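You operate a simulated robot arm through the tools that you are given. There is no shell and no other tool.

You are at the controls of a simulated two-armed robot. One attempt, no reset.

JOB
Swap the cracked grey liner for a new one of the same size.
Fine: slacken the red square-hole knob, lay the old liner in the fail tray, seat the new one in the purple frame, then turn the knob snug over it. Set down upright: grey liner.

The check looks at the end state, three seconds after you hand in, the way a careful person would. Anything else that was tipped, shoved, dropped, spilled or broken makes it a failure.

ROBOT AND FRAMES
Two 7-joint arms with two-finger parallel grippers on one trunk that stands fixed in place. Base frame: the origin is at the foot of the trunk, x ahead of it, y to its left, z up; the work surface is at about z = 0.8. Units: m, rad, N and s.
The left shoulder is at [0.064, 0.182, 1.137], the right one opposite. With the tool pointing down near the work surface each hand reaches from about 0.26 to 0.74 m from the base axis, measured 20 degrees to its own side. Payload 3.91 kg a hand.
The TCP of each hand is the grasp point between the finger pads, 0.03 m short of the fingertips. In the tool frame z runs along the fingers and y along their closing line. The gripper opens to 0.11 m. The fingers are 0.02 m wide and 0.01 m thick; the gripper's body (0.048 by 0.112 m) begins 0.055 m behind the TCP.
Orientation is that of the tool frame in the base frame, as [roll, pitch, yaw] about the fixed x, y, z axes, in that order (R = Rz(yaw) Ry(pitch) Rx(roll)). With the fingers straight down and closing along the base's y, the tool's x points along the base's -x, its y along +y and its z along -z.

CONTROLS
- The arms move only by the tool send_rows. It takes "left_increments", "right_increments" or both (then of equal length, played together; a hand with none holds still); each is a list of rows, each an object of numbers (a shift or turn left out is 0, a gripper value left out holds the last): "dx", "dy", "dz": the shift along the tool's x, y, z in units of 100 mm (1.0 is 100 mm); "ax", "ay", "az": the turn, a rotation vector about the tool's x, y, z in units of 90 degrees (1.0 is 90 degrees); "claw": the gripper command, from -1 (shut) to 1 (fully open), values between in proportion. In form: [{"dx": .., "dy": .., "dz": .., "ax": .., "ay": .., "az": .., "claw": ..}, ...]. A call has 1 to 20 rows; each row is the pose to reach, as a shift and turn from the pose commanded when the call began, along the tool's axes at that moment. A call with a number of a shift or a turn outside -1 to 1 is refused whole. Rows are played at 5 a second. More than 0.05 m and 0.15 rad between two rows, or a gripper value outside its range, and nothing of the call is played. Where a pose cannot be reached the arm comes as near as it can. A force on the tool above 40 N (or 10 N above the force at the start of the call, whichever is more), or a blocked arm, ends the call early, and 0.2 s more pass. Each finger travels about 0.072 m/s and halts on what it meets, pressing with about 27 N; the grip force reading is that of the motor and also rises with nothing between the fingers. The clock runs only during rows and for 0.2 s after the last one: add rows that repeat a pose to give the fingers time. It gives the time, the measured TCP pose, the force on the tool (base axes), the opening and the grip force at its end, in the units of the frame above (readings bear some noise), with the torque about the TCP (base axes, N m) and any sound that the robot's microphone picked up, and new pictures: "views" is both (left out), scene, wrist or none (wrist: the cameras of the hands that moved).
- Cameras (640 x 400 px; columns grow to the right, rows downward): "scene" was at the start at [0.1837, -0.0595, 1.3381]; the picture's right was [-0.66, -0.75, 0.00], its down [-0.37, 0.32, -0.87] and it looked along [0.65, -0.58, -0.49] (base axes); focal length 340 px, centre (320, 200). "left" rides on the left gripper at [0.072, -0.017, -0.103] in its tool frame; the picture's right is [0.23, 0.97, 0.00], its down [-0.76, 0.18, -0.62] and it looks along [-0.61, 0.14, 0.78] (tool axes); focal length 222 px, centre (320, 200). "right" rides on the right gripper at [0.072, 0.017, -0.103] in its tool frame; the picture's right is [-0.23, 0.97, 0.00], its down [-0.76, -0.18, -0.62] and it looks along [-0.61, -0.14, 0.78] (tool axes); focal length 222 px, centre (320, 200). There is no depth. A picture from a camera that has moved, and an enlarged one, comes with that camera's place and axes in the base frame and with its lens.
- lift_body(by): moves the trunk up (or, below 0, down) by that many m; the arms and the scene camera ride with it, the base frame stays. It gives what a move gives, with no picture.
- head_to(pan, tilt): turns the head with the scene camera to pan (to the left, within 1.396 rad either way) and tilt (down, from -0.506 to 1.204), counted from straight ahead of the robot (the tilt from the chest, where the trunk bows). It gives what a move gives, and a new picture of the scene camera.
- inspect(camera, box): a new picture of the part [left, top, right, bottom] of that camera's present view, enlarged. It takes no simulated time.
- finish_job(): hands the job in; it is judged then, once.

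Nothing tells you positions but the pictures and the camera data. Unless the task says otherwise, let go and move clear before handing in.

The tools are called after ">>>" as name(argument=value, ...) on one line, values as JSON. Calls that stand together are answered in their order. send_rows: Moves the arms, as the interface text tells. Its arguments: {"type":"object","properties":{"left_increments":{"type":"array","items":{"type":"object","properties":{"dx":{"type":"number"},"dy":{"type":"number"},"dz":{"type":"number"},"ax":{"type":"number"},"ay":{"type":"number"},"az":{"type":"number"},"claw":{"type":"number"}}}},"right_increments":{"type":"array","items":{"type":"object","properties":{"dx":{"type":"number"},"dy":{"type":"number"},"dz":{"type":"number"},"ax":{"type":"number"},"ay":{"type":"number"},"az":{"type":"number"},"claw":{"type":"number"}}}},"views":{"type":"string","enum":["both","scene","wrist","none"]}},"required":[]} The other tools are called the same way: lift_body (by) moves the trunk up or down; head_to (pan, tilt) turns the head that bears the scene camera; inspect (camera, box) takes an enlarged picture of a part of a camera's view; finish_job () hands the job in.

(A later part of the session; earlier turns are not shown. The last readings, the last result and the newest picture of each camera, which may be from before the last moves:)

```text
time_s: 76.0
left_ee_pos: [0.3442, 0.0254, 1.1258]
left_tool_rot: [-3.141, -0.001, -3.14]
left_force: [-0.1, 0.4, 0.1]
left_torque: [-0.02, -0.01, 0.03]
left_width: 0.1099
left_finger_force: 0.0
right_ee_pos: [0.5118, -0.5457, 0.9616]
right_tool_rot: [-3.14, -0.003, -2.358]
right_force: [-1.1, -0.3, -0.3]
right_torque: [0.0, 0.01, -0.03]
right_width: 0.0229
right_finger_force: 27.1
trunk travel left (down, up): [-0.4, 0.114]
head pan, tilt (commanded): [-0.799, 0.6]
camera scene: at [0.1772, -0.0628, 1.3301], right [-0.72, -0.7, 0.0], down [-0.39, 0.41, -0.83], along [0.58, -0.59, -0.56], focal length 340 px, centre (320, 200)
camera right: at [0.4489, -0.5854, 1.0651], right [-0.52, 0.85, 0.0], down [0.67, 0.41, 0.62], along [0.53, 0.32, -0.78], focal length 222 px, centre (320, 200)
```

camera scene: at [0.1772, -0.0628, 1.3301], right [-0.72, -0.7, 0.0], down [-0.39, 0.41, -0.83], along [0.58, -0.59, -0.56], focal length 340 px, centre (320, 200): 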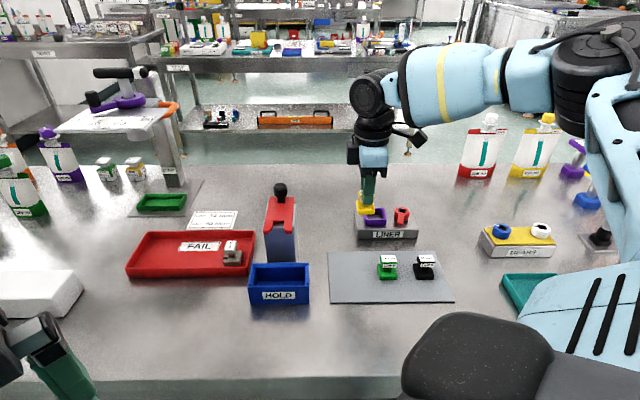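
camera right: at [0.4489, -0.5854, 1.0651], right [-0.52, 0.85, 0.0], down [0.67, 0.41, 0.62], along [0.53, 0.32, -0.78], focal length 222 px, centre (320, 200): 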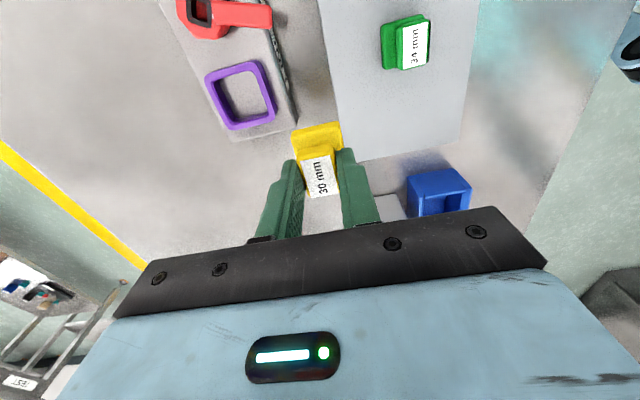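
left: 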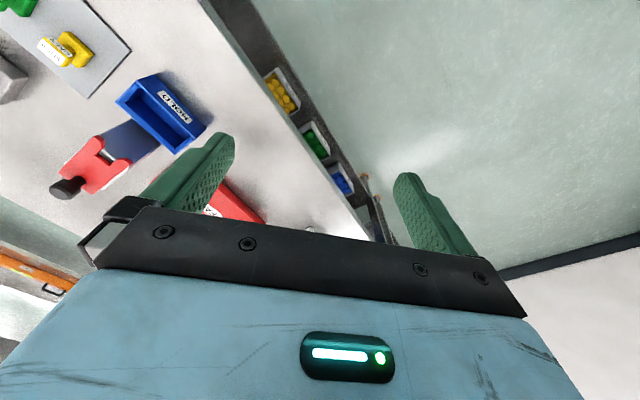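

The new liner is held securely. I'll go the rest of the way above the frame and compare it with the picture I saved of the old liner being lifted out.

>>> send_rows(right_increments=[{"dx": 0.1, "dy": -0.2, "claw": -1}, {"dx": 0.2, "dy": -0.4, "claw": -1}, {"dx": 0.3, "dy": -0.58, "claw": -1}, {"dx": 0.36, "dy": -0.689, "claw": -1}, {"dx": 0.36, "dy": -0.689, "claw": -1}, {"dx": 0.36, "dy": -0.689, "claw": -1}], views="none")

>>> send_rows(right_increments=[{"claw": -1}], views="none")

>>> inspect(camera="right", box=[220, 80, 420, 240])

>>> inspect(camera="scene", box=[340, 170, 440, 240])

```text
time_s: 77.3
left_ee_pos: [0.3451, 0.0258, 1.1274]
left_tool_rot: [3.141, 0.0, -3.14]
left_force: [-0.3, 0.0, 0.2]
left_torque: [0.01, -0.02, -0.02]
left_width: 0.1101
left_finger_force: 0.0
right_ee_pos: [0.5333, -0.62, 0.9604]
right_tool_rot: [-3.14, -0.004, -2.359]
right_force: [0.2, 0.4, 0.1]
right_torque: [0.0, 0.01, 0.02]
right_width: 0.0231
right_finger_force: 27.2
trunk travel left (down, up): [-0.4, 0.114]
head pan, tilt (commanded): [-0.799, 0.6]
```

```text
time_s: 77.8
left_ee_pos: [0.346, 0.0245, 1.1269]
left_tool_rot: [-3.142, 0.001, -3.139]
left_force: [0.9, 0.0, 0.5]
left_torque: [0.0, 0.02, 0.0]
left_width: 0.1102
left_finger_force: 0.1
right_ee_pos: [0.5345, -0.62, 0.9611]
right_tool_rot: [-3.14, -0.002, -2.361]
right_force: [-0.8, -0.3, -0.1]
right_torque: [-0.01, 0.0, -0.03]
right_width: 0.0229
right_finger_force: 27.0
trunk travel left (down, up): [-0.4, 0.114]
head pan, tilt (commanded): [-0.799, 0.6]
```

```text
2.50 times, centred on (320, 160) of right
camera zoom: at [0.4712, -0.6597, 1.064], right [-0.52, 0.85, 0.0], down [0.67, 0.41, 0.62], along [0.53, 0.32, -0.78], focal length 555 px, centre (320, 300)
```

zoom: 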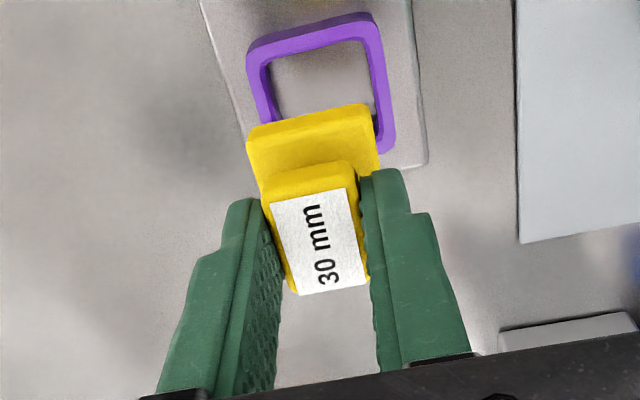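

```text
5.71 times, centred on (390, 205) of scene
camera zoom: at [0.1773, -0.0629, 1.3301], right [-0.72, -0.7, 0.0], down [-0.39, 0.41, -0.83], along [0.58, -0.59, -0.56], focal length 1942 px, centre (-80, 171)
```

zoom: 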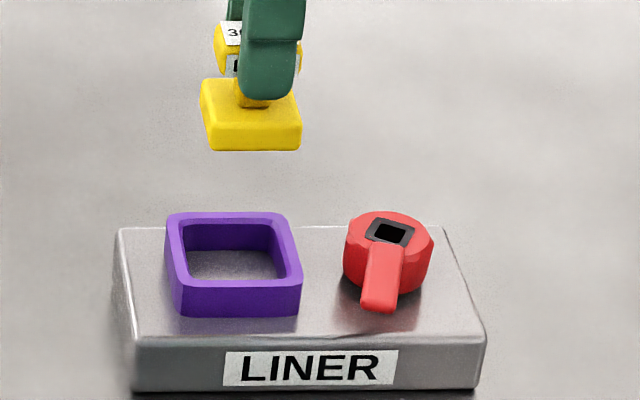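

The frame centre works out at about (0.5345, -0.6201) and the hand is at (0.534, -0.620), so they match within a millimetre. I'll lower to just above the frame and check again.

>>> send_rows(right_increments=[{"dz": 0.15, "claw": -1}, {"dz": 0.3, "claw": -1}, {"dz": 0.42, "claw": -1}, {"dz": 0.5, "claw": -1}, {"dz": 0.5, "claw": -1}], views="none")

>>> inspect(camera="right", box=[250, 90, 390, 200])

>>> inspect(camera="scene", box=[350, 185, 410, 235])

```text
time_s: 79.0
left_ee_pos: [0.3455, 0.0259, 1.1275]
left_tool_rot: [3.141, -0.001, -3.141]
left_force: [0.2, -0.4, -0.6]
left_torque: [0.03, 0.0, 0.02]
left_width: 0.1101
left_finger_force: 0.1
right_ee_pos: [0.5344, -0.6201, 0.9105]
right_tool_rot: [-3.139, -0.003, -2.358]
right_force: [-0.2, -0.1, -0.5]
right_torque: [0.0, 0.01, 0.01]
right_width: 0.0227
right_finger_force: 27.1
trunk travel left (down, up): [-0.4, 0.114]
head pan, tilt (commanded): [-0.799, 0.6]
```

```text
3.64 times, centred on (320, 145) of right
camera zoom: at [0.4718, -0.6607, 1.0141], right [-0.52, 0.85, 0.0], down [0.67, 0.41, 0.62], along [0.53, 0.32, -0.78], focal length 808 px, centre (320, 400)
```

zoom: 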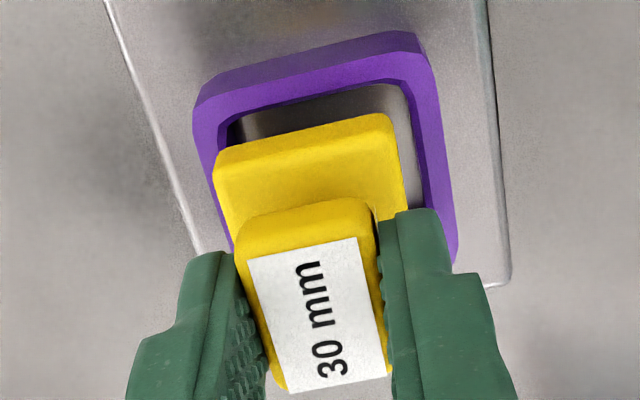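

```text
8.00 times, centred on (380, 210) of scene
camera zoom: at [0.1772, -0.0628, 1.3301], right [-0.72, -0.7, 0.0], down [-0.39, 0.41, -0.83], along [0.58, -0.59, -0.56], focal length 2718 px, centre (-160, 120)
```

zoom: 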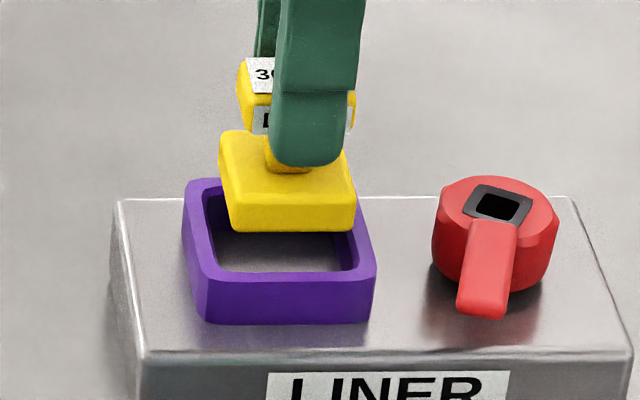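

The base is lined up over the opening. I'll nudge 0.7 mm and lower the first centimetre into the frame, watching the force.

>>> send_rows(right_increments=[{"dx": -0.007, "dz": 0.03, "claw": -1}, {"dx": -0.007, "dz": 0.06, "claw": -1}, {"dx": -0.007, "dz": 0.09, "claw": -1}, {"dx": -0.007, "dz": 0.11, "claw": -1}, {"dx": -0.007, "dz": 0.11, "claw": -1}], views="none")

>>> inspect(camera="scene", box=[350, 185, 410, 235])

>>> inspect(camera="right", box=[250, 90, 390, 200])

```text
time_s: 80.2
left_ee_pos: [0.3447, 0.0254, 1.1269]
left_tool_rot: [3.142, 0.0, -3.14]
left_force: [0.1, 0.6, -0.5]
left_torque: [-0.01, 0.0, 0.01]
left_width: 0.1098
left_finger_force: 0.2
right_ee_pos: [0.5341, -0.621, 0.9016]
right_tool_rot: [-3.136, -0.001, -2.363]
right_force: [-0.5, -2.3, 8.9]
right_torque: [-0.23, -0.05, -0.03]
right_width: 0.0228
right_finger_force: 26.6
trunk travel left (down, up): [-0.4, 0.114]
head pan, tilt (commanded): [-0.799, 0.6]
```

```text
8.00 times, centred on (380, 210) of scene
camera zoom: at [0.1764, -0.0623, 1.3304], right [-0.72, -0.7, 0.0], down [-0.39, 0.4, -0.83], along [0.58, -0.59, -0.56], focal length 2718 px, centre (-160, 120)
```

zoom: 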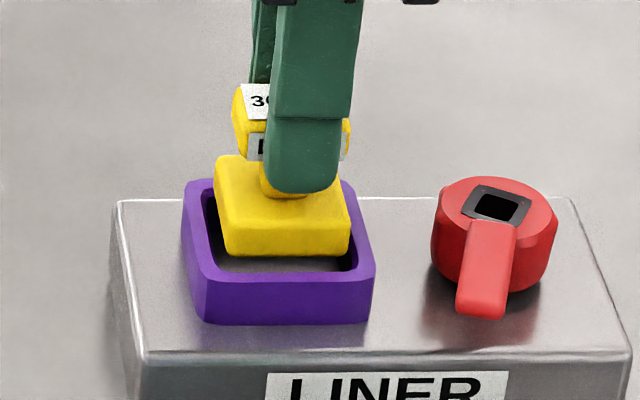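

```text
3.64 times, centred on (320, 145) of right
camera zoom: at [0.4717, -0.6602, 1.0051], right [-0.52, 0.85, 0.0], down [0.66, 0.41, 0.62], along [0.53, 0.32, -0.78], focal length 808 px, centre (320, 400)
```

zoom: 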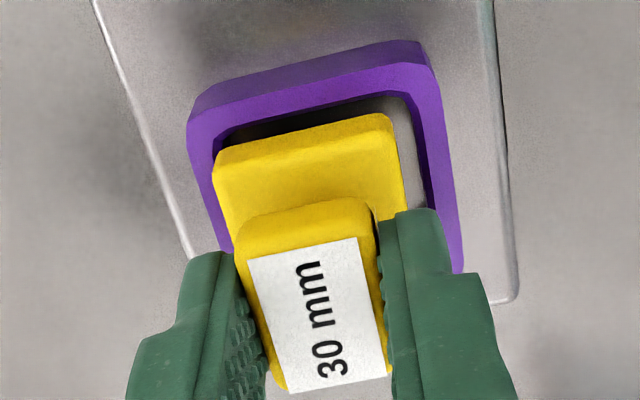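

The force shows light contact on the far edge of the base, about 14 mm to the far side. I'll zoom in to see how far off it is.

>>> inspect(camera="scene", box=[362, 200, 402, 228])

>>> inspect(camera="right", box=[290, 100, 360, 150])

```text
14.29 times, centred on (382, 214) of scene
camera zoom: at [0.1764, -0.0623, 1.3304], right [-0.72, -0.7, 0.0], down [-0.39, 0.4, -0.83], along [0.58, -0.59, -0.56], focal length 4854 px, centre (-566, 0)
```

zoom: 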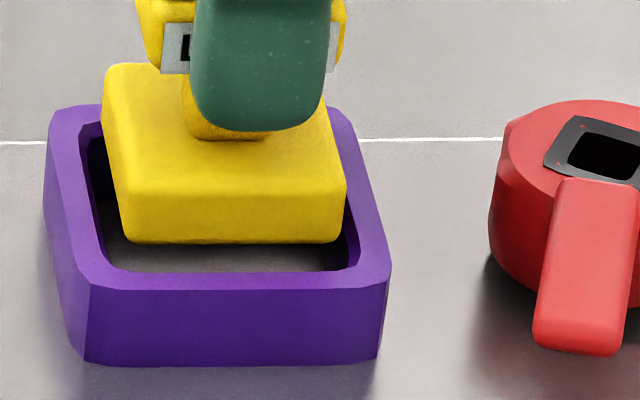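

```text
8.00 times, centred on (325, 125) of right
camera zoom: at [0.4717, -0.6602, 1.0051], right [-0.52, 0.85, 0.0], down [0.66, 0.41, 0.62], along [0.53, 0.32, -0.78], focal length 1777 px, centre (280, 800)
```

zoom: 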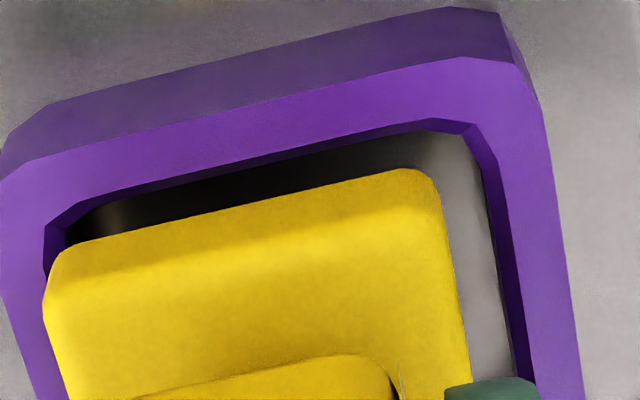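

The wrist view shows about 2 mm more gap on the near side than the far side, and more gap at the knob end. I'll rise slightly, shift 1.5 mm nearer and 1.5 mm toward the knob, and check again.

>>> send_rows(right_increments=[{"dz": -0.04, "claw": -1}, {"dx": 0.015, "dy": 0.015, "dz": -0.04, "claw": -1}, {"dx": 0.015, "dy": 0.015, "dz": -0.04, "claw": -1}], views="none")

>>> inspect(camera="right", box=[290, 100, 360, 150])

>>> inspect(camera="scene", box=[362, 200, 402, 228])

```text
time_s: 81.0
left_ee_pos: [0.3466, 0.024, 1.1274]
left_tool_rot: [3.141, 0.001, -3.14]
left_force: [-0.2, 0.3, -0.2]
left_torque: [-0.02, 0.01, 0.0]
left_width: 0.1102
left_finger_force: 0.1
right_ee_pos: [0.5318, -0.6205, 0.9045]
right_tool_rot: [-3.141, -0.003, -2.36]
right_force: [0.5, 0.1, 0.2]
right_torque: [-0.04, 0.0, 0.02]
right_width: 0.0228
right_finger_force: 26.6
trunk travel left (down, up): [-0.4, 0.114]
head pan, tilt (commanded): [-0.799, 0.6]
```

```text
8.00 times, centred on (325, 125) of right
camera zoom: at [0.4698, -0.6604, 1.007], right [-0.52, 0.85, 0.0], down [0.67, 0.41, 0.62], along [0.53, 0.32, -0.78], focal length 1777 px, centre (280, 800)
```

zoom: 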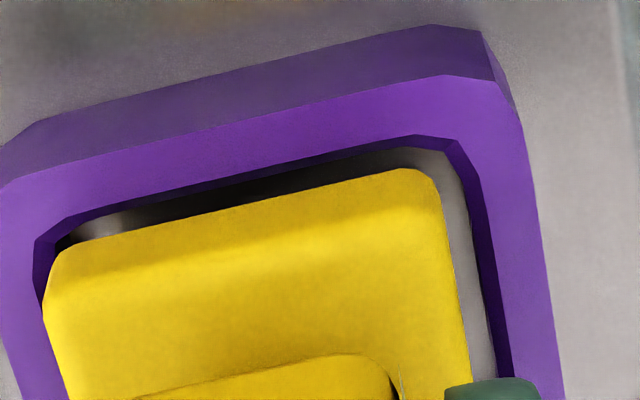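

```text
14.29 times, centred on (382, 214) of scene
camera zoom: at [0.1775, -0.0629, 1.3301], right [-0.72, -0.7, 0.0], down [-0.39, 0.41, -0.82], along [0.58, -0.59, -0.57], focal length 4854 px, centre (-566, 0)
```

zoom: 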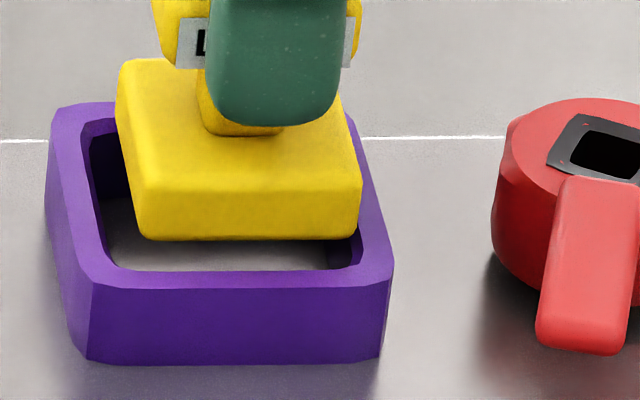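

The scene view fixes the along-arm position and the wrist view the across position. The across shift is now right but the along shift should be undone. That puts the hand within about 1 mm of where the old liner sat, so I'll apply it and lower.

>>> send_rows(right_increments=[{"dx": -0.025, "dz": 0.0, "claw": -1}, {"dx": -0.025, "dz": 0.03, "claw": -1}, {"dx": -0.025, "dz": 0.055, "claw": -1}, {"dx": -0.025, "dz": 0.055, "claw": -1}], views="none")

>>> inspect(camera="scene", box=[362, 200, 402, 228])

>>> inspect(camera="right", box=[290, 100, 360, 150])

```text
time_s: 82.0
left_ee_pos: [0.3453, 0.0249, 1.1279]
left_tool_rot: [3.14, 0.0, -3.14]
left_force: [-0.3, -0.4, 0.4]
left_torque: [0.03, -0.04, 0.01]
left_width: 0.1099
left_finger_force: 0.1
right_ee_pos: [0.5341, -0.6197, 0.8988]
right_tool_rot: [-3.138, -0.002, -2.359]
right_force: [0.7, -0.2, -0.1]
right_torque: [0.02, 0.01, 0.01]
right_width: 0.0229
right_finger_force: 27.2
trunk travel left (down, up): [-0.4, 0.114]
head pan, tilt (commanded): [-0.799, 0.6]
```

```text
14.29 times, centred on (382, 214) of scene
camera zoom: at [0.1772, -0.0629, 1.3301], right [-0.72, -0.7, 0.0], down [-0.39, 0.41, -0.83], along [0.58, -0.59, -0.56], focal length 4854 px, centre (-566, 0)
```

zoom: 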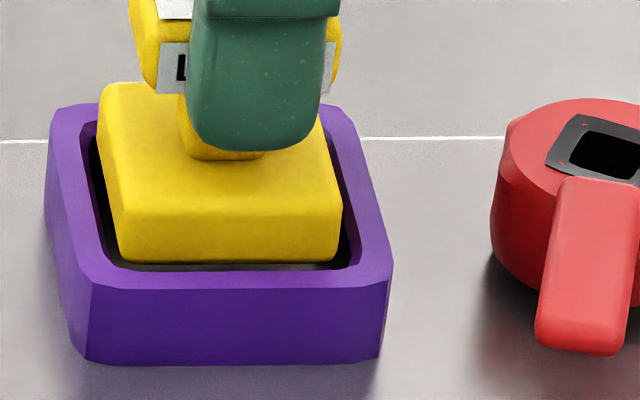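

```text
8.00 times, centred on (325, 125) of right
camera zoom: at [0.4715, -0.6585, 1.0022], right [-0.52, 0.85, 0.0], down [0.67, 0.41, 0.62], along [0.53, 0.32, -0.78], focal length 1777 px, centre (280, 800)
```

zoom: 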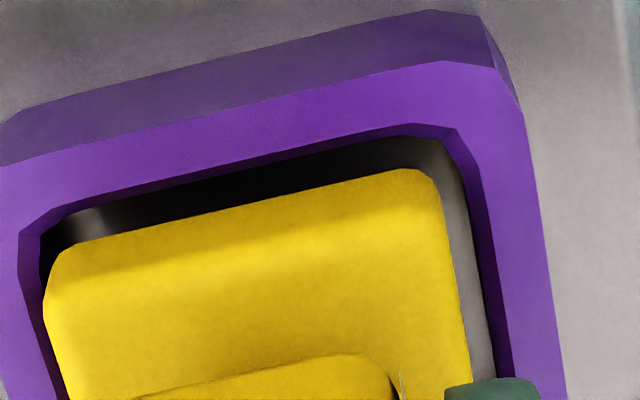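

No contact force now, and the base is inside the frame opening and centred. I'll lower the rest of the way until it seats.

>>> send_rows(right_increments=[{"dz": 0.03, "claw": -1}, {"dz": 0.06, "claw": -1}, {"dz": 0.085, "claw": -1}, {"dz": 0.085, "claw": -1}], views="none")

>>> inspect(camera="scene", box=[362, 200, 402, 228])

```text
time_s: 83.0
left_ee_pos: [0.3459, 0.0257, 1.1256]
left_tool_rot: [3.141, 0.002, -3.142]
left_force: [-0.7, -1.4, 0.5]
left_torque: [-0.01, -0.01, -0.04]
left_width: 0.1097
left_finger_force: 0.0
right_ee_pos: [0.5355, -0.6185, 0.8914]
right_tool_rot: [-3.14, -0.006, -2.358]
right_force: [0.4, 0.1, 0.4]
right_torque: [-0.04, 0.0, 0.01]
right_width: 0.023
right_finger_force: 26.9
trunk travel left (down, up): [-0.4, 0.114]
head pan, tilt (commanded): [-0.799, 0.6]
```

```text
14.29 times, centred on (382, 214) of scene
camera zoom: at [0.1773, -0.0629, 1.3301], right [-0.72, -0.7, 0.0], down [-0.39, 0.41, -0.83], along [0.58, -0.59, -0.56], focal length 4854 px, centre (-566, 0)
```

zoom: 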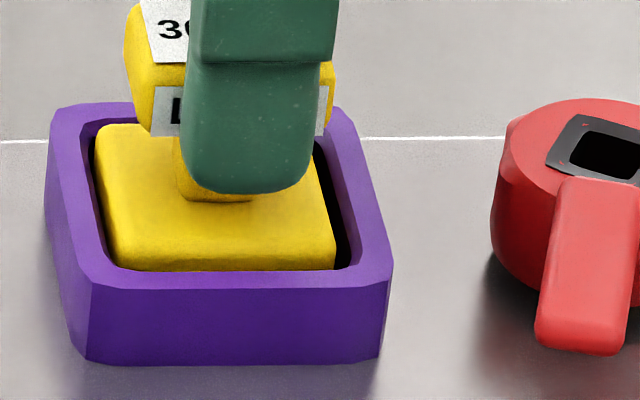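

>>> send_rows(right_increments=[{"dz": 0.015, "claw": -1}, {"dz": 0.025, "claw": -1}, {"dz": 0.025, "claw": -1}], views="none")

>>> send_rows(right_increments=[{"dz": 0.01, "claw": -1}, {"dz": 0.02, "claw": -1}, {"dz": 0.02, "claw": -1}], views="none")

```text
time_s: 83.8
left_ee_pos: [0.3452, 0.0247, 1.126]
left_tool_rot: [-3.141, 0.001, -3.14]
left_force: [-0.1, 0.3, -0.4]
left_torque: [-0.04, 0.0, 0.01]
left_width: 0.1099
left_finger_force: 0.1
right_ee_pos: [0.535, -0.6183, 0.8868]
right_tool_rot: [-3.139, -0.004, -2.36]
right_force: [0.6, 0.1, -0.5]
right_torque: [-0.01, 0.01, 0.02]
right_width: 0.0228
right_finger_force: 26.9
trunk travel left (down, up): [-0.4, 0.114]
head pan, tilt (commanded): [-0.799, 0.6]
```

```text
time_s: 84.5
left_ee_pos: [0.3455, 0.0245, 1.1275]
left_tool_rot: [3.141, 0.0, -3.141]
left_force: [0.1, -1.0, 0.4]
left_torque: [-0.01, 0.02, 0.01]
left_width: 0.1101
left_finger_force: 0.1
right_ee_pos: [0.5351, -0.6192, 0.8863]
right_tool_rot: [-3.137, -0.003, -2.36]
right_force: [1.1, -1.2, 5.4]
right_torque: [0.0, 0.06, 0.04]
right_width: 0.023
right_finger_force: 27.4
trunk travel left (down, up): [-0.4, 0.114]
head pan, tilt (commanded): [-0.799, 0.6]
```

Contact with the floor came at z = 0.886, which matches the seated height. I'll open the fingers, rise clear and check the seating.

>>> send_rows(right_increments=[{"claw": -0.5}, {"claw": -0.2}, {"claw": -0.2}, {"dz": -0.1, "claw": -0.2}, {"dz": -0.3, "claw": -0.2}, {"dz": -0.6, "claw": -0.2}, {"dz": -0.9, "claw": -0.2}, {"dz": -0.9, "claw": -0.2}], views="none")

>>> inspect(camera="scene", box=[362, 195, 412, 235])

>>> inspect(camera="right", box=[260, 20, 380, 130])

```text
time_s: 86.3
left_ee_pos: [0.3442, 0.0239, 1.1269]
left_tool_rot: [-3.141, 0.0, -3.138]
left_force: [-1.1, 0.7, -0.3]
left_torque: [0.01, 0.0, -0.01]
left_width: 0.1101
left_finger_force: 0.0
right_ee_pos: [0.5344, -0.6192, 0.9756]
right_tool_rot: [-3.14, -0.005, -2.36]
right_force: [0.6, 0.2, -0.3]
right_torque: [0.01, 0.04, 0.04]
right_width: 0.0442
right_finger_force: 0.1
trunk travel left (down, up): [-0.4, 0.114]
head pan, tilt (commanded): [-0.799, 0.6]
```

```text
10.00 times, centred on (387, 215) of scene
camera zoom: at [0.1775, -0.0631, 1.33], right [-0.72, -0.7, 0.0], down [-0.39, 0.41, -0.82], along [0.58, -0.59, -0.57], focal length 3398 px, centre (-350, 50)
```

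zoom: 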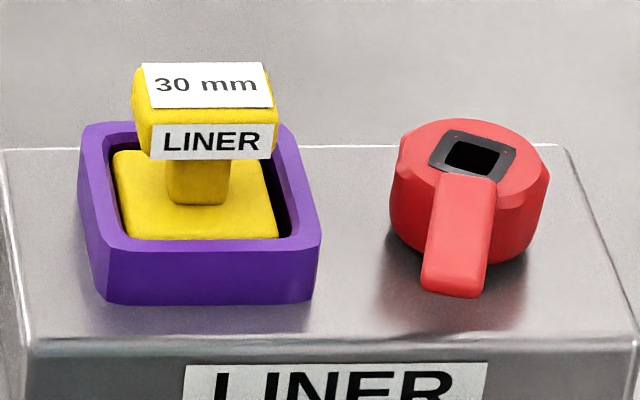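

```text
3.64 times, centred on (320, 75) of right
camera zoom: at [0.4712, -0.6586, 1.0789], right [-0.52, 0.85, 0.0], down [0.67, 0.41, 0.62], along [0.53, 0.32, -0.78], focal length 808 px, centre (320, 654)
```

zoom: 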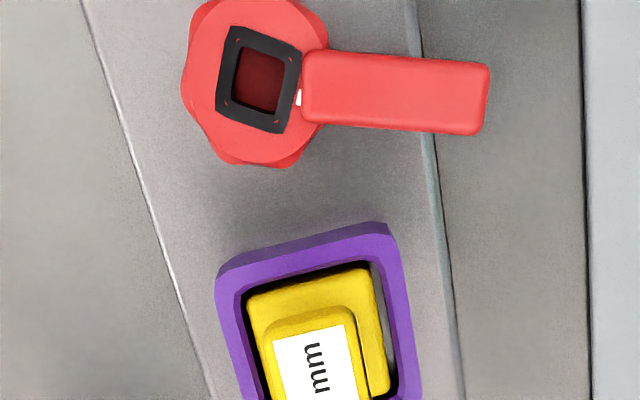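

The new yellow liner sits flat and upright in the purple frame. Next I'll go back to the knob at the angle where I released it, ready to swing the arm back.

>>> send_rows(right_increments=[{"dx": 0.06, "az": -0.07}, {"dx": 0.13, "az": -0.15}, {"dx": 0.2, "az": -0.23}, {"dx": 0.27, "az": -0.31}, {"dx": 0.34, "az": -0.39}, {"dx": 0.41, "az": -0.47}, {"dx": 0.48, "az": -0.55}, {"dx": 0.55, "az": -0.63}, {"dx": 0.6, "az": -0.71}, {"dx": 0.64, "az": -0.79}, {"dx": 0.64, "az": -0.81}, {"dx": 0.64, "az": -0.81}], views="none")

>>> inspect(camera="right", box=[220, 40, 420, 200])

>>> inspect(camera="scene", box=[340, 170, 440, 240])

```text
time_s: 89.0
left_ee_pos: [0.3456, 0.024, 1.1274]
left_tool_rot: [3.141, 0.0, -3.14]
left_force: [-0.2, -0.4, -0.4]
left_torque: [0.0, -0.03, 0.0]
left_width: 0.11
left_finger_force: 0.0
right_ee_pos: [0.4888, -0.6633, 0.9756]
right_tool_rot: [3.14, -0.001, -1.087]
right_force: [0.3, 0.3, 0.0]
right_torque: [0.03, -0.01, -0.01]
right_width: 0.0438
right_finger_force: 0.0
trunk travel left (down, up): [-0.4, 0.114]
head pan, tilt (commanded): [-0.799, 0.6]
```

```text
2.50 times, centred on (320, 120) of right
camera zoom: at [0.5085, -0.7363, 1.079], right [-0.97, -0.25, 0.0], down [-0.2, 0.76, 0.62], along [-0.16, 0.6, -0.78], focal length 555 px, centre (320, 400)
```

zoom: 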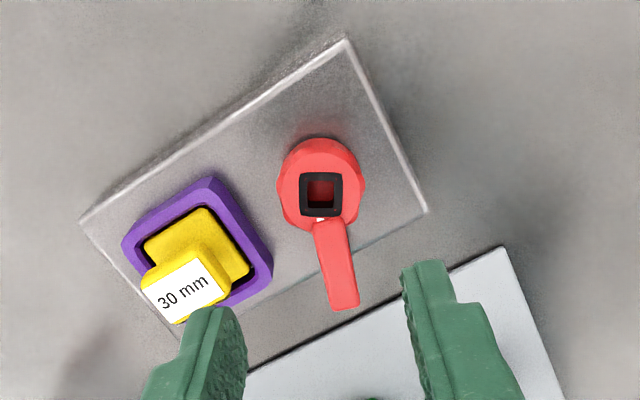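

```text
5.71 times, centred on (390, 205) of scene
camera zoom: at [0.1772, -0.0629, 1.3301], right [-0.72, -0.7, 0.0], down [-0.39, 0.41, -0.83], along [0.58, -0.59, -0.56], focal length 1942 px, centre (-80, 171)
```

zoom: 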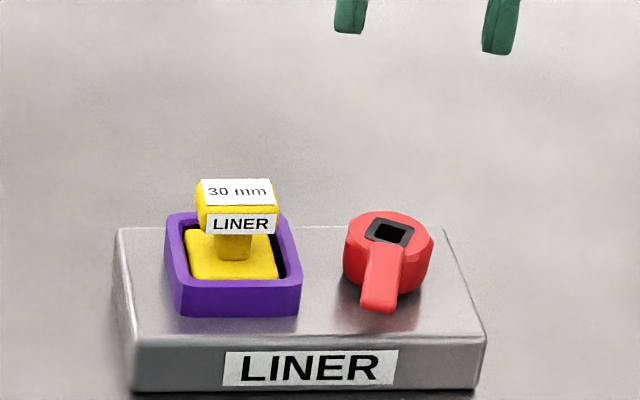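

The knob is centred under the hand. I'll lower around it with the narrow opening so the fingers stay off the frame.

>>> send_rows(right_increments=[{"dz": 0.25, "claw": -0.22}, {"dz": 0.5, "claw": -0.22}, {"dz": 0.75, "claw": -0.22}, {"dz": 0.9, "claw": -0.22}, {"dz": 1.0, "claw": -0.22}, {"dz": 1.0, "claw": -0.22}], views="none")

>>> inspect(camera="right", box=[220, 80, 420, 240])

>>> inspect(camera="scene", box=[340, 170, 440, 240])

```text
time_s: 90.3
left_ee_pos: [0.3459, 0.0241, 1.1264]
left_tool_rot: [-3.142, 0.001, -3.139]
left_force: [-0.8, -0.5, -0.5]
left_torque: [-0.04, 0.02, -0.05]
left_width: 0.1099
left_finger_force: 0.1
right_ee_pos: [0.4877, -0.6638, 0.8754]
right_tool_rot: [3.139, -0.002, -1.088]
right_force: [-0.2, -0.3, -0.2]
right_torque: [0.0, -0.01, 0.0]
right_width: 0.0428
right_finger_force: 0.0
trunk travel left (down, up): [-0.4, 0.114]
head pan, tilt (commanded): [-0.799, 0.6]
```

```text
2.50 times, centred on (320, 160) of right
camera zoom: at [0.5082, -0.7376, 0.9787], right [-0.97, -0.25, 0.0], down [-0.2, 0.76, 0.62], along [-0.16, 0.6, -0.78], focal length 555 px, centre (320, 300)
```

zoom: 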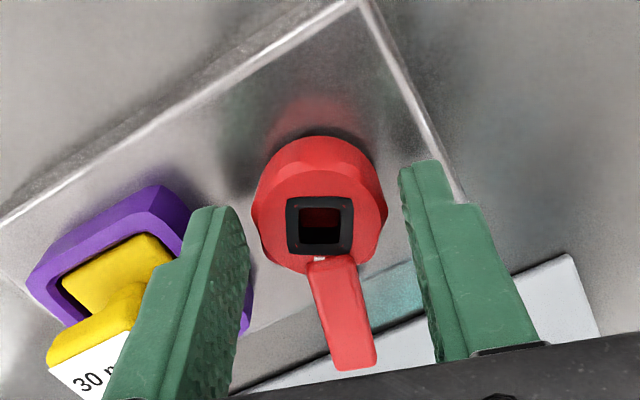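

```text
5.71 times, centred on (390, 205) of scene
camera zoom: at [0.1772, -0.0628, 1.3301], right [-0.72, -0.7, 0.0], down [-0.39, 0.41, -0.83], along [0.58, -0.59, -0.56], focal length 1942 px, centre (-80, 171)
```

zoom: 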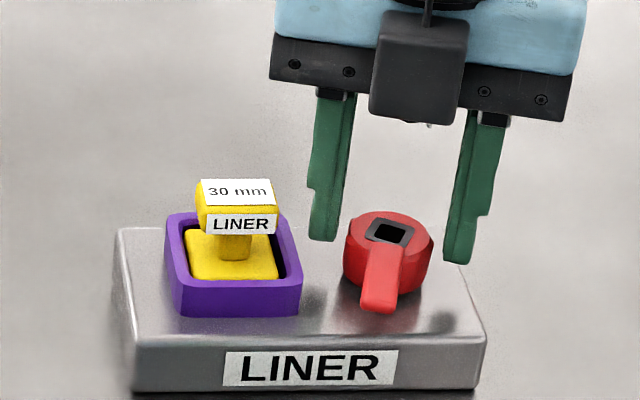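

Both fingers are clear on either side of the knob. I'll lower the last few millimetres and grip.

>>> send_rows(right_increments=[{"dz": 0.05, "claw": -0.22}, {"dz": 0.086, "claw": -0.22}, {"dz": 0.086, "claw": -0.6}, {"dz": 0.086, "claw": -1}, {"dz": 0.086, "claw": -1}, {"dz": 0.086, "claw": -1}], views="none")

>>> inspect(camera="right", box=[220, 80, 420, 240])

```text
time_s: 91.8
left_ee_pos: [0.3452, 0.0254, 1.1265]
left_tool_rot: [-3.141, 0.0, -3.141]
left_force: [0.2, 0.1, -0.3]
left_torque: [-0.01, -0.03, 0.02]
left_width: 0.1101
left_finger_force: 0.1
right_ee_pos: [0.4886, -0.6652, 0.8686]
right_tool_rot: [3.14, -0.004, -1.089]
right_force: [-1.0, -0.2, -0.3]
right_torque: [-0.18, -0.13, 0.0]
right_width: 0.0347
right_finger_force: 44.7
trunk travel left (down, up): [-0.4, 0.114]
head pan, tilt (commanded): [-0.799, 0.6]
```

```text
2.50 times, centred on (320, 160) of right
camera zoom: at [0.5085, -0.7373, 0.971], right [-0.97, -0.25, 0.0], down [-0.2, 0.76, 0.62], along [-0.16, 0.6, -0.78], focal length 555 px, centre (320, 300)
```

zoom: 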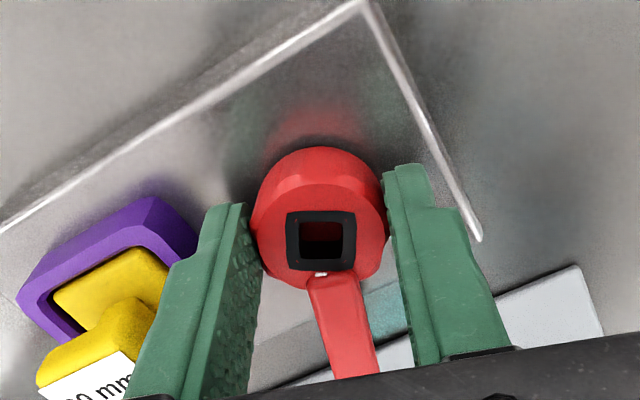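

Gripped at 34.7 mm. I'll turn clockwise to bring the arm back toward the liner, in stages.

>>> send_rows(right_increments=[{"az": 0.07, "claw": -1}, {"az": 0.14, "claw": -1}, {"az": 0.21, "claw": -1}, {"az": 0.28, "claw": -1}, {"az": 0.35, "claw": -1}, {"az": 0.42, "claw": -1}, {"az": 0.42, "claw": -1}], views="none")

>>> inspect(camera="scene", box=[340, 170, 440, 240])

```text
time_s: 93.3
left_ee_pos: [0.345, 0.025, 1.1271]
left_tool_rot: [-3.142, -0.001, -3.139]
left_force: [0.6, -0.1, 0.1]
left_torque: [0.01, -0.01, -0.02]
left_width: 0.1096
left_finger_force: 0.0
right_ee_pos: [0.4879, -0.6663, 0.8682]
right_tool_rot: [3.141, -0.004, -1.748]
right_force: [-3.6, -4.0, 5.5]
right_torque: [0.11, 0.18, -0.02]
right_width: 0.0342
right_finger_force: 44.9
trunk travel left (down, up): [-0.4, 0.114]
head pan, tilt (commanded): [-0.799, 0.6]
```

```text
5.71 times, centred on (390, 205) of scene
camera zoom: at [0.1764, -0.0629, 1.3302], right [-0.72, -0.7, 0.0], down [-0.39, 0.41, -0.83], along [0.58, -0.59, -0.56], focal length 1942 px, centre (-80, 171)
```

zoom: 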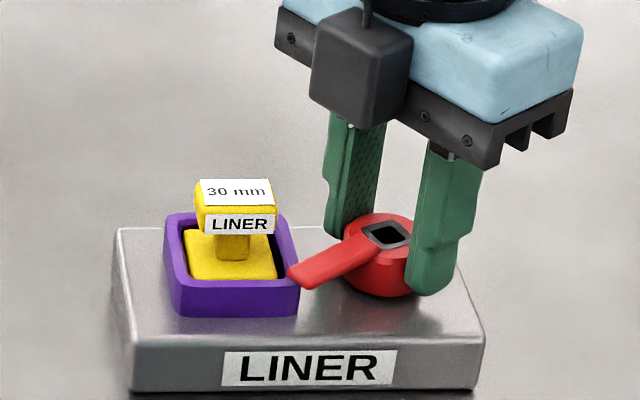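

The arm is swinging back with little force. I'll go on over the frame's corner.

>>> send_rows(right_increments=[{"az": 0.06, "claw": -1}, {"az": 0.12, "claw": -1}, {"az": 0.18, "claw": -1}, {"az": 0.24, "claw": -1}, {"az": 0.29, "claw": -1}, {"az": 0.29, "claw": -1}], views="none")

>>> inspect(camera="scene", box=[340, 170, 440, 240])

>>> inspect(camera="right", box=[220, 80, 420, 240])

```text
time_s: 94.8
left_ee_pos: [0.3448, 0.024, 1.1276]
left_tool_rot: [3.14, 0.001, -3.138]
left_force: [-0.6, 0.8, 0.7]
left_torque: [-0.05, 0.03, 0.01]
left_width: 0.1098
left_finger_force: 0.1
right_ee_pos: [0.4875, -0.6648, 0.8668]
right_tool_rot: [-3.139, -0.003, -2.204]
right_force: [-4.6, -6.4, 5.2]
right_torque: [-0.5, 0.49, -0.01]
right_width: 0.0345
right_finger_force: 44.8
trunk travel left (down, up): [-0.4, 0.114]
head pan, tilt (commanded): [-0.799, 0.6]
```

```text
5.71 times, centred on (390, 205) of scene
camera zoom: at [0.1765, -0.0632, 1.3302], right [-0.72, -0.7, 0.0], down [-0.39, 0.41, -0.83], along [0.58, -0.59, -0.56], focal length 1942 px, centre (-80, 171)
```

zoom: 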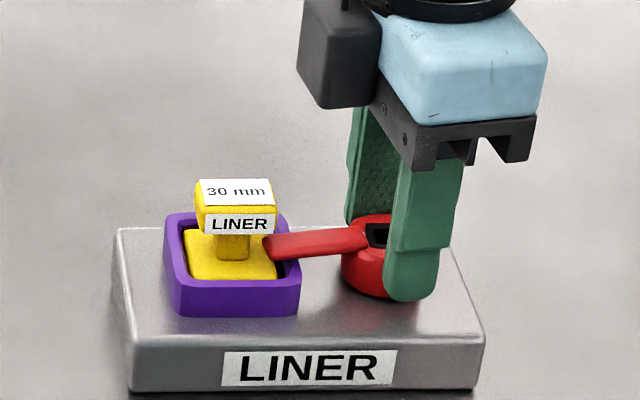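

```text
2.50 times, centred on (320, 160) of right
camera zoom: at [0.4321, -0.7135, 0.971], right [-0.65, 0.76, 0.0], down [0.59, 0.51, 0.62], along [0.47, 0.4, -0.78], focal length 555 px, centre (320, 300)
```

zoom: 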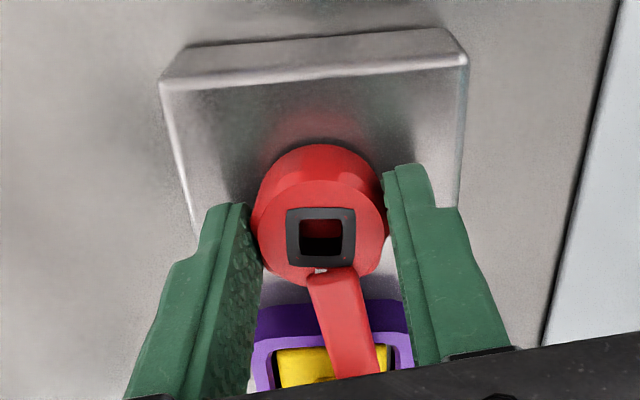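

The arm is over the liner again and nearly at its first angle, with almost no torque so far. I'll close the rest in small steps and watch for the torque to rise.

>>> send_rows(right_increments=[{"az": 0.03, "claw": -1}, {"az": 0.06, "claw": -1}, {"az": 0.09, "claw": -1}, {"az": 0.09, "claw": -1}], views="none")

>>> inspect(camera="scene", box=[362, 195, 412, 235])

>>> inspect(camera="right", box=[220, 80, 420, 240])

```text
time_s: 95.8
left_ee_pos: [0.3451, 0.0248, 1.1259]
left_tool_rot: [3.141, 0.0, -3.14]
left_force: [-0.1, -0.2, -0.4]
left_torque: [-0.03, 0.02, 0.0]
left_width: 0.1104
left_finger_force: 0.1
right_ee_pos: [0.4892, -0.6644, 0.8686]
right_tool_rot: [-3.139, -0.002, -2.345]
right_force: [-3.5, -7.9, 5.8]
right_torque: [-0.4, 0.46, -0.02]
right_width: 0.0345
right_finger_force: 45.0
trunk travel left (down, up): [-0.4, 0.114]
head pan, tilt (commanded): [-0.799, 0.6]
```

```text
10.00 times, centred on (387, 215) of scene
camera zoom: at [0.1764, -0.0632, 1.3302], right [-0.72, -0.7, 0.0], down [-0.39, 0.41, -0.83], along [0.58, -0.59, -0.56], focal length 3398 px, centre (-350, 50)
```

zoom: 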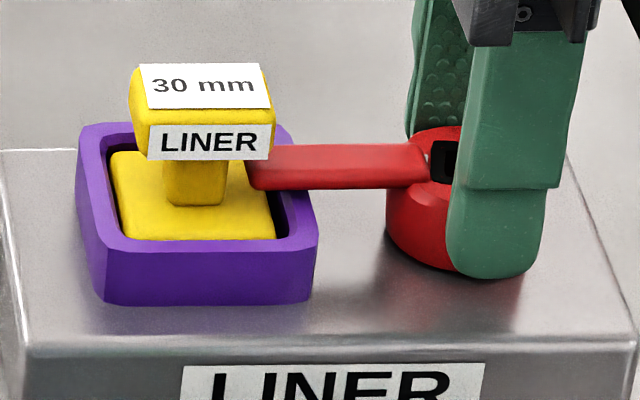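

```text
2.50 times, centred on (320, 160) of right
camera zoom: at [0.4257, -0.705, 0.9709], right [-0.54, 0.84, 0.0], down [0.66, 0.42, 0.62], along [0.53, 0.33, -0.78], focal length 555 px, centre (320, 300)
```

zoom: 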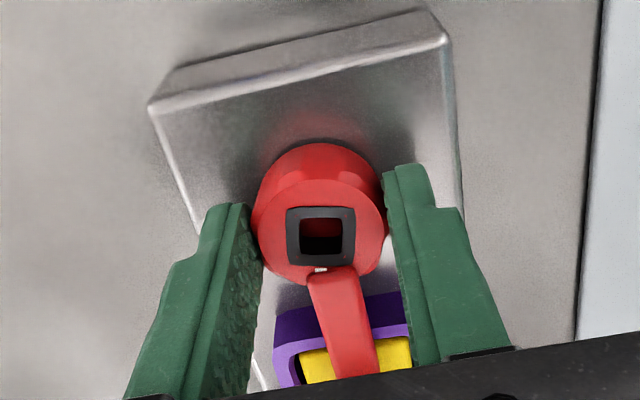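

The arm is back near its first angle over the liner. I'll press on a few degrees at a time to feel for the snug point.

>>> send_rows(right_increments=[{"az": 0.015, "claw": -1}, {"az": 0.03, "claw": -1}, {"az": 0.03, "claw": -1}], views="none")

>>> inspect(camera="right", box=[220, 80, 420, 240])

```text
time_s: 96.5
left_ee_pos: [0.3441, 0.0239, 1.1266]
left_tool_rot: [-3.14, 0.0, -3.14]
left_force: [0.3, 0.1, 0.3]
left_torque: [0.01, 0.0, 0.01]
left_width: 0.1098
left_finger_force: 0.0
right_ee_pos: [0.4875, -0.6635, 0.8678]
right_tool_rot: [-3.14, -0.002, -2.394]
right_force: [-4.5, -7.1, 6.4]
right_torque: [-0.21, 0.26, 0.01]
right_width: 0.0347
right_finger_force: 45.0
trunk travel left (down, up): [-0.4, 0.114]
head pan, tilt (commanded): [-0.799, 0.6]
```

```text
2.50 times, centred on (320, 160) of right
camera zoom: at [0.4239, -0.702, 0.9709], right [-0.5, 0.87, 0.0], down [0.68, 0.39, 0.62], along [0.54, 0.31, -0.78], focal length 555 px, centre (320, 300)
```

zoom: 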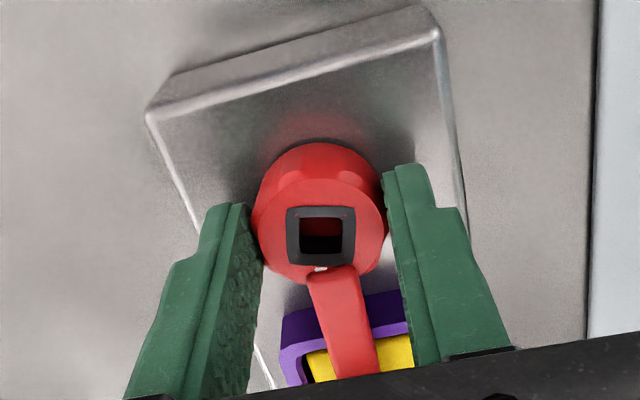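

There's still no torque at about 2° past the first angle. I'll keep turning gently in 4° steps, checking torque and that the grip doesn't slip.

>>> send_rows(right_increments=[{"az": 0.025, "claw": -1}, {"az": 0.045, "claw": -1}, {"az": 0.045, "claw": -1}], views="none")

>>> inspect(camera="right", box=[220, 80, 420, 240])

>>> inspect(camera="scene", box=[362, 195, 412, 235])

```text
time_s: 97.3
left_ee_pos: [0.3446, 0.0239, 1.1274]
left_tool_rot: [-3.141, 0.003, -3.14]
left_force: [-0.4, -0.4, 0.5]
left_torque: [0.02, 0.01, -0.01]
left_width: 0.1101
left_finger_force: 0.1
right_ee_pos: [0.4883, -0.6645, 0.8679]
right_tool_rot: [-3.14, -0.002, -2.462]
right_force: [-7.8, -4.0, 4.2]
right_torque: [0.19, -0.1, -0.02]
right_width: 0.0343
right_finger_force: 45.4
trunk travel left (down, up): [-0.4, 0.114]
head pan, tilt (commanded): [-0.799, 0.6]
```

```text
2.50 times, centred on (320, 160) of right
camera zoom: at [0.4216, -0.6974, 0.9709], right [-0.43, 0.9, 0.0], down [0.71, 0.34, 0.62], along [0.56, 0.27, -0.78], focal length 555 px, centre (320, 300)
```

zoom: 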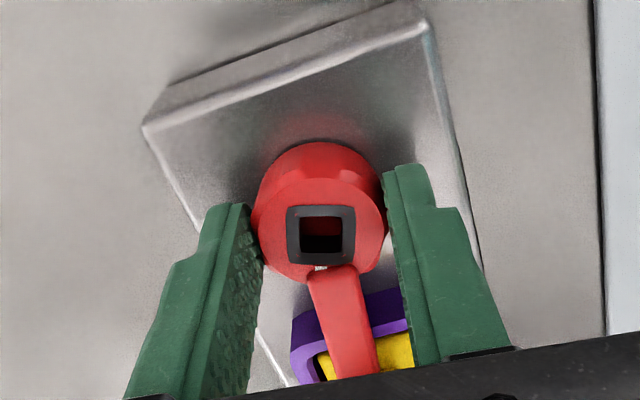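

```text
10.00 times, centred on (387, 215) of scene
camera zoom: at [0.176, -0.0629, 1.3303], right [-0.72, -0.7, 0.0], down [-0.39, 0.41, -0.83], along [0.58, -0.59, -0.56], focal length 3398 px, centre (-350, 50)
```

zoom: 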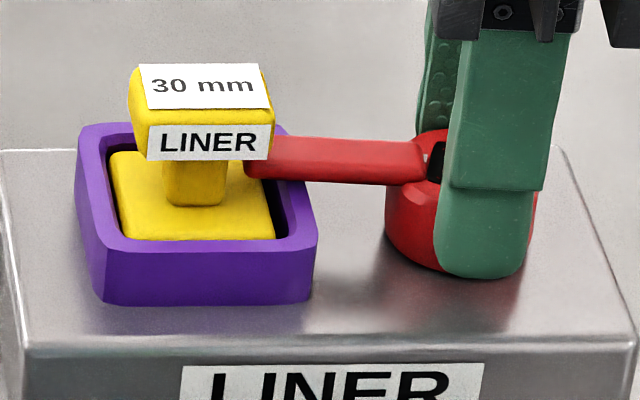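

The knob still follows freely with no torque or sound. I'll go on a few more degrees to look for a stop; I can come back if there's none.

>>> send_rows(right_increments=[{"az": 0.02, "claw": -1}, {"az": 0.04, "claw": -1}, {"az": 0.04, "claw": -1}], views="none")

>>> send_rows(right_increments=[{"az": 0.02, "claw": -1}, {"az": 0.04, "claw": -1}, {"az": 0.04, "claw": -1}], views="none")

>>> inspect(camera="scene", box=[362, 195, 412, 235])

>>> inspect(camera="right", box=[220, 80, 420, 240])

```text
time_s: 98.2
left_ee_pos: [0.3443, 0.0244, 1.1266]
left_tool_rot: [-3.141, -0.001, -3.14]
left_force: [-0.8, 0.3, 0.5]
left_torque: [0.01, 0.0, -0.01]
left_width: 0.1103
left_finger_force: 0.1
right_ee_pos: [0.4876, -0.6642, 0.869]
right_tool_rot: [-3.14, -0.003, -2.526]
right_force: [-6.4, -5.5, 2.9]
right_torque: [-0.05, 0.13, 0.01]
right_width: 0.0347
right_finger_force: 44.9
trunk travel left (down, up): [-0.4, 0.114]
head pan, tilt (commanded): [-0.799, 0.6]
```

```text
time_s: 99.0
left_ee_pos: [0.3434, 0.0252, 1.1273]
left_tool_rot: [-3.141, -0.001, -3.14]
left_force: [0.1, -0.2, 0.5]
left_torque: [0.02, 0.0, 0.0]
left_width: 0.1101
left_finger_force: 0.0
right_ee_pos: [0.4872, -0.664, 0.8681]
right_tool_rot: [-3.14, -0.004, -2.588]
right_force: [-8.8, -3.1, -0.7]
right_torque: [-0.12, 0.03, 0.0]
right_width: 0.0346
right_finger_force: 44.9
trunk travel left (down, up): [-0.4, 0.114]
head pan, tilt (commanded): [-0.799, 0.6]
```

```text
10.00 times, centred on (387, 215) of scene
camera zoom: at [0.1763, -0.0632, 1.3302], right [-0.72, -0.7, 0.0], down [-0.39, 0.41, -0.83], along [0.58, -0.59, -0.56], focal length 3398 px, centre (-350, 50)
```

zoom: 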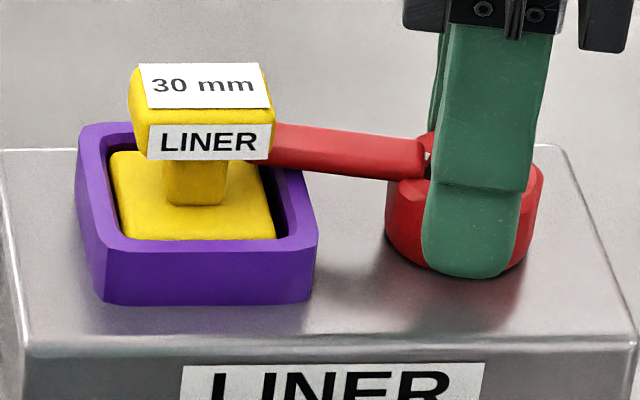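

```text
2.50 times, centred on (320, 160) of right
camera zoom: at [0.418, -0.6886, 0.9709], right [-0.32, 0.95, 0.0], down [0.74, 0.25, 0.62], along [0.59, 0.2, -0.78], focal length 555 px, centre (320, 300)
```

zoom: 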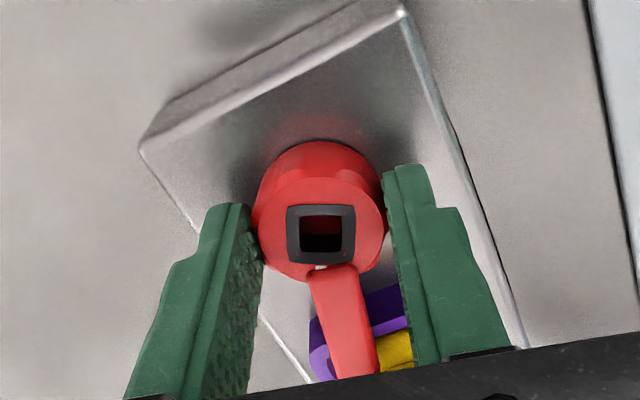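

There's no stop yet at about 13° past the first angle. I'll feel a little further for an end stop before deciding where snug is.

>>> send_rows(right_increments=[{"az": 0.03, "claw": -1}, {"az": 0.06, "claw": -1}, {"az": 0.06, "claw": -1}], views="none")

>>> send_rows(right_increments=[{"az": 0.03, "claw": -1}, {"az": 0.06, "claw": -1}, {"az": 0.06, "claw": -1}], views="none")

>>> inspect(camera="scene", box=[362, 195, 412, 235])

>>> inspect(camera="right", box=[220, 80, 420, 240])

```text
time_s: 99.8
left_ee_pos: [0.3447, 0.0245, 1.1288]
left_tool_rot: [-3.141, -0.001, -3.14]
left_force: [0.4, -0.3, 0.6]
left_torque: [0.0, 0.0, 0.05]
left_width: 0.1099
left_finger_force: 0.0
right_ee_pos: [0.4873, -0.6641, 0.8682]
right_tool_rot: [-3.14, -0.003, -2.682]
right_force: [-10.6, -2.7, 1.5]
right_torque: [-0.06, 0.36, 0.06]
right_width: 0.0346
right_finger_force: 44.9
trunk travel left (down, up): [-0.4, 0.114]
head pan, tilt (commanded): [-0.799, 0.6]
```

```text
time_s: 100.5
left_ee_pos: [0.3449, 0.0248, 1.1276]
left_tool_rot: [-3.141, 0.002, -3.139]
left_force: [-0.5, 0.3, 0.1]
left_torque: [-0.04, 0.03, -0.03]
left_width: 0.1101
left_finger_force: 0.0
right_ee_pos: [0.4888, -0.6642, 0.8672]
right_tool_rot: [-3.14, -0.003, -2.778]
right_force: [-14.0, -0.2, -2.6]
right_torque: [0.04, 0.24, 0.0]
right_width: 0.0345
right_finger_force: 45.4
trunk travel left (down, up): [-0.4, 0.114]
head pan, tilt (commanded): [-0.799, 0.6]
```

```text
10.00 times, centred on (387, 215) of scene
camera zoom: at [0.1759, -0.063, 1.3303], right [-0.72, -0.7, 0.0], down [-0.39, 0.41, -0.83], along [0.58, -0.59, -0.56], focal length 3398 px, centre (-350, 50)
```

zoom: 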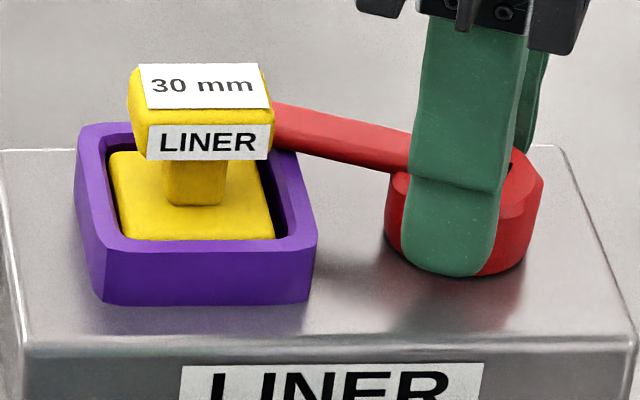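

```text
2.50 times, centred on (320, 160) of right
camera zoom: at [0.4148, -0.6748, 0.9709], right [-0.13, 0.99, 0.0], down [0.78, 0.11, 0.62], along [0.62, 0.08, -0.78], focal length 555 px, centre (320, 300)
```

zoom: 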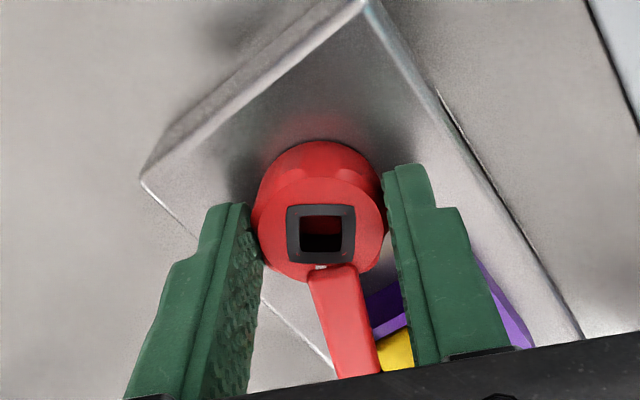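

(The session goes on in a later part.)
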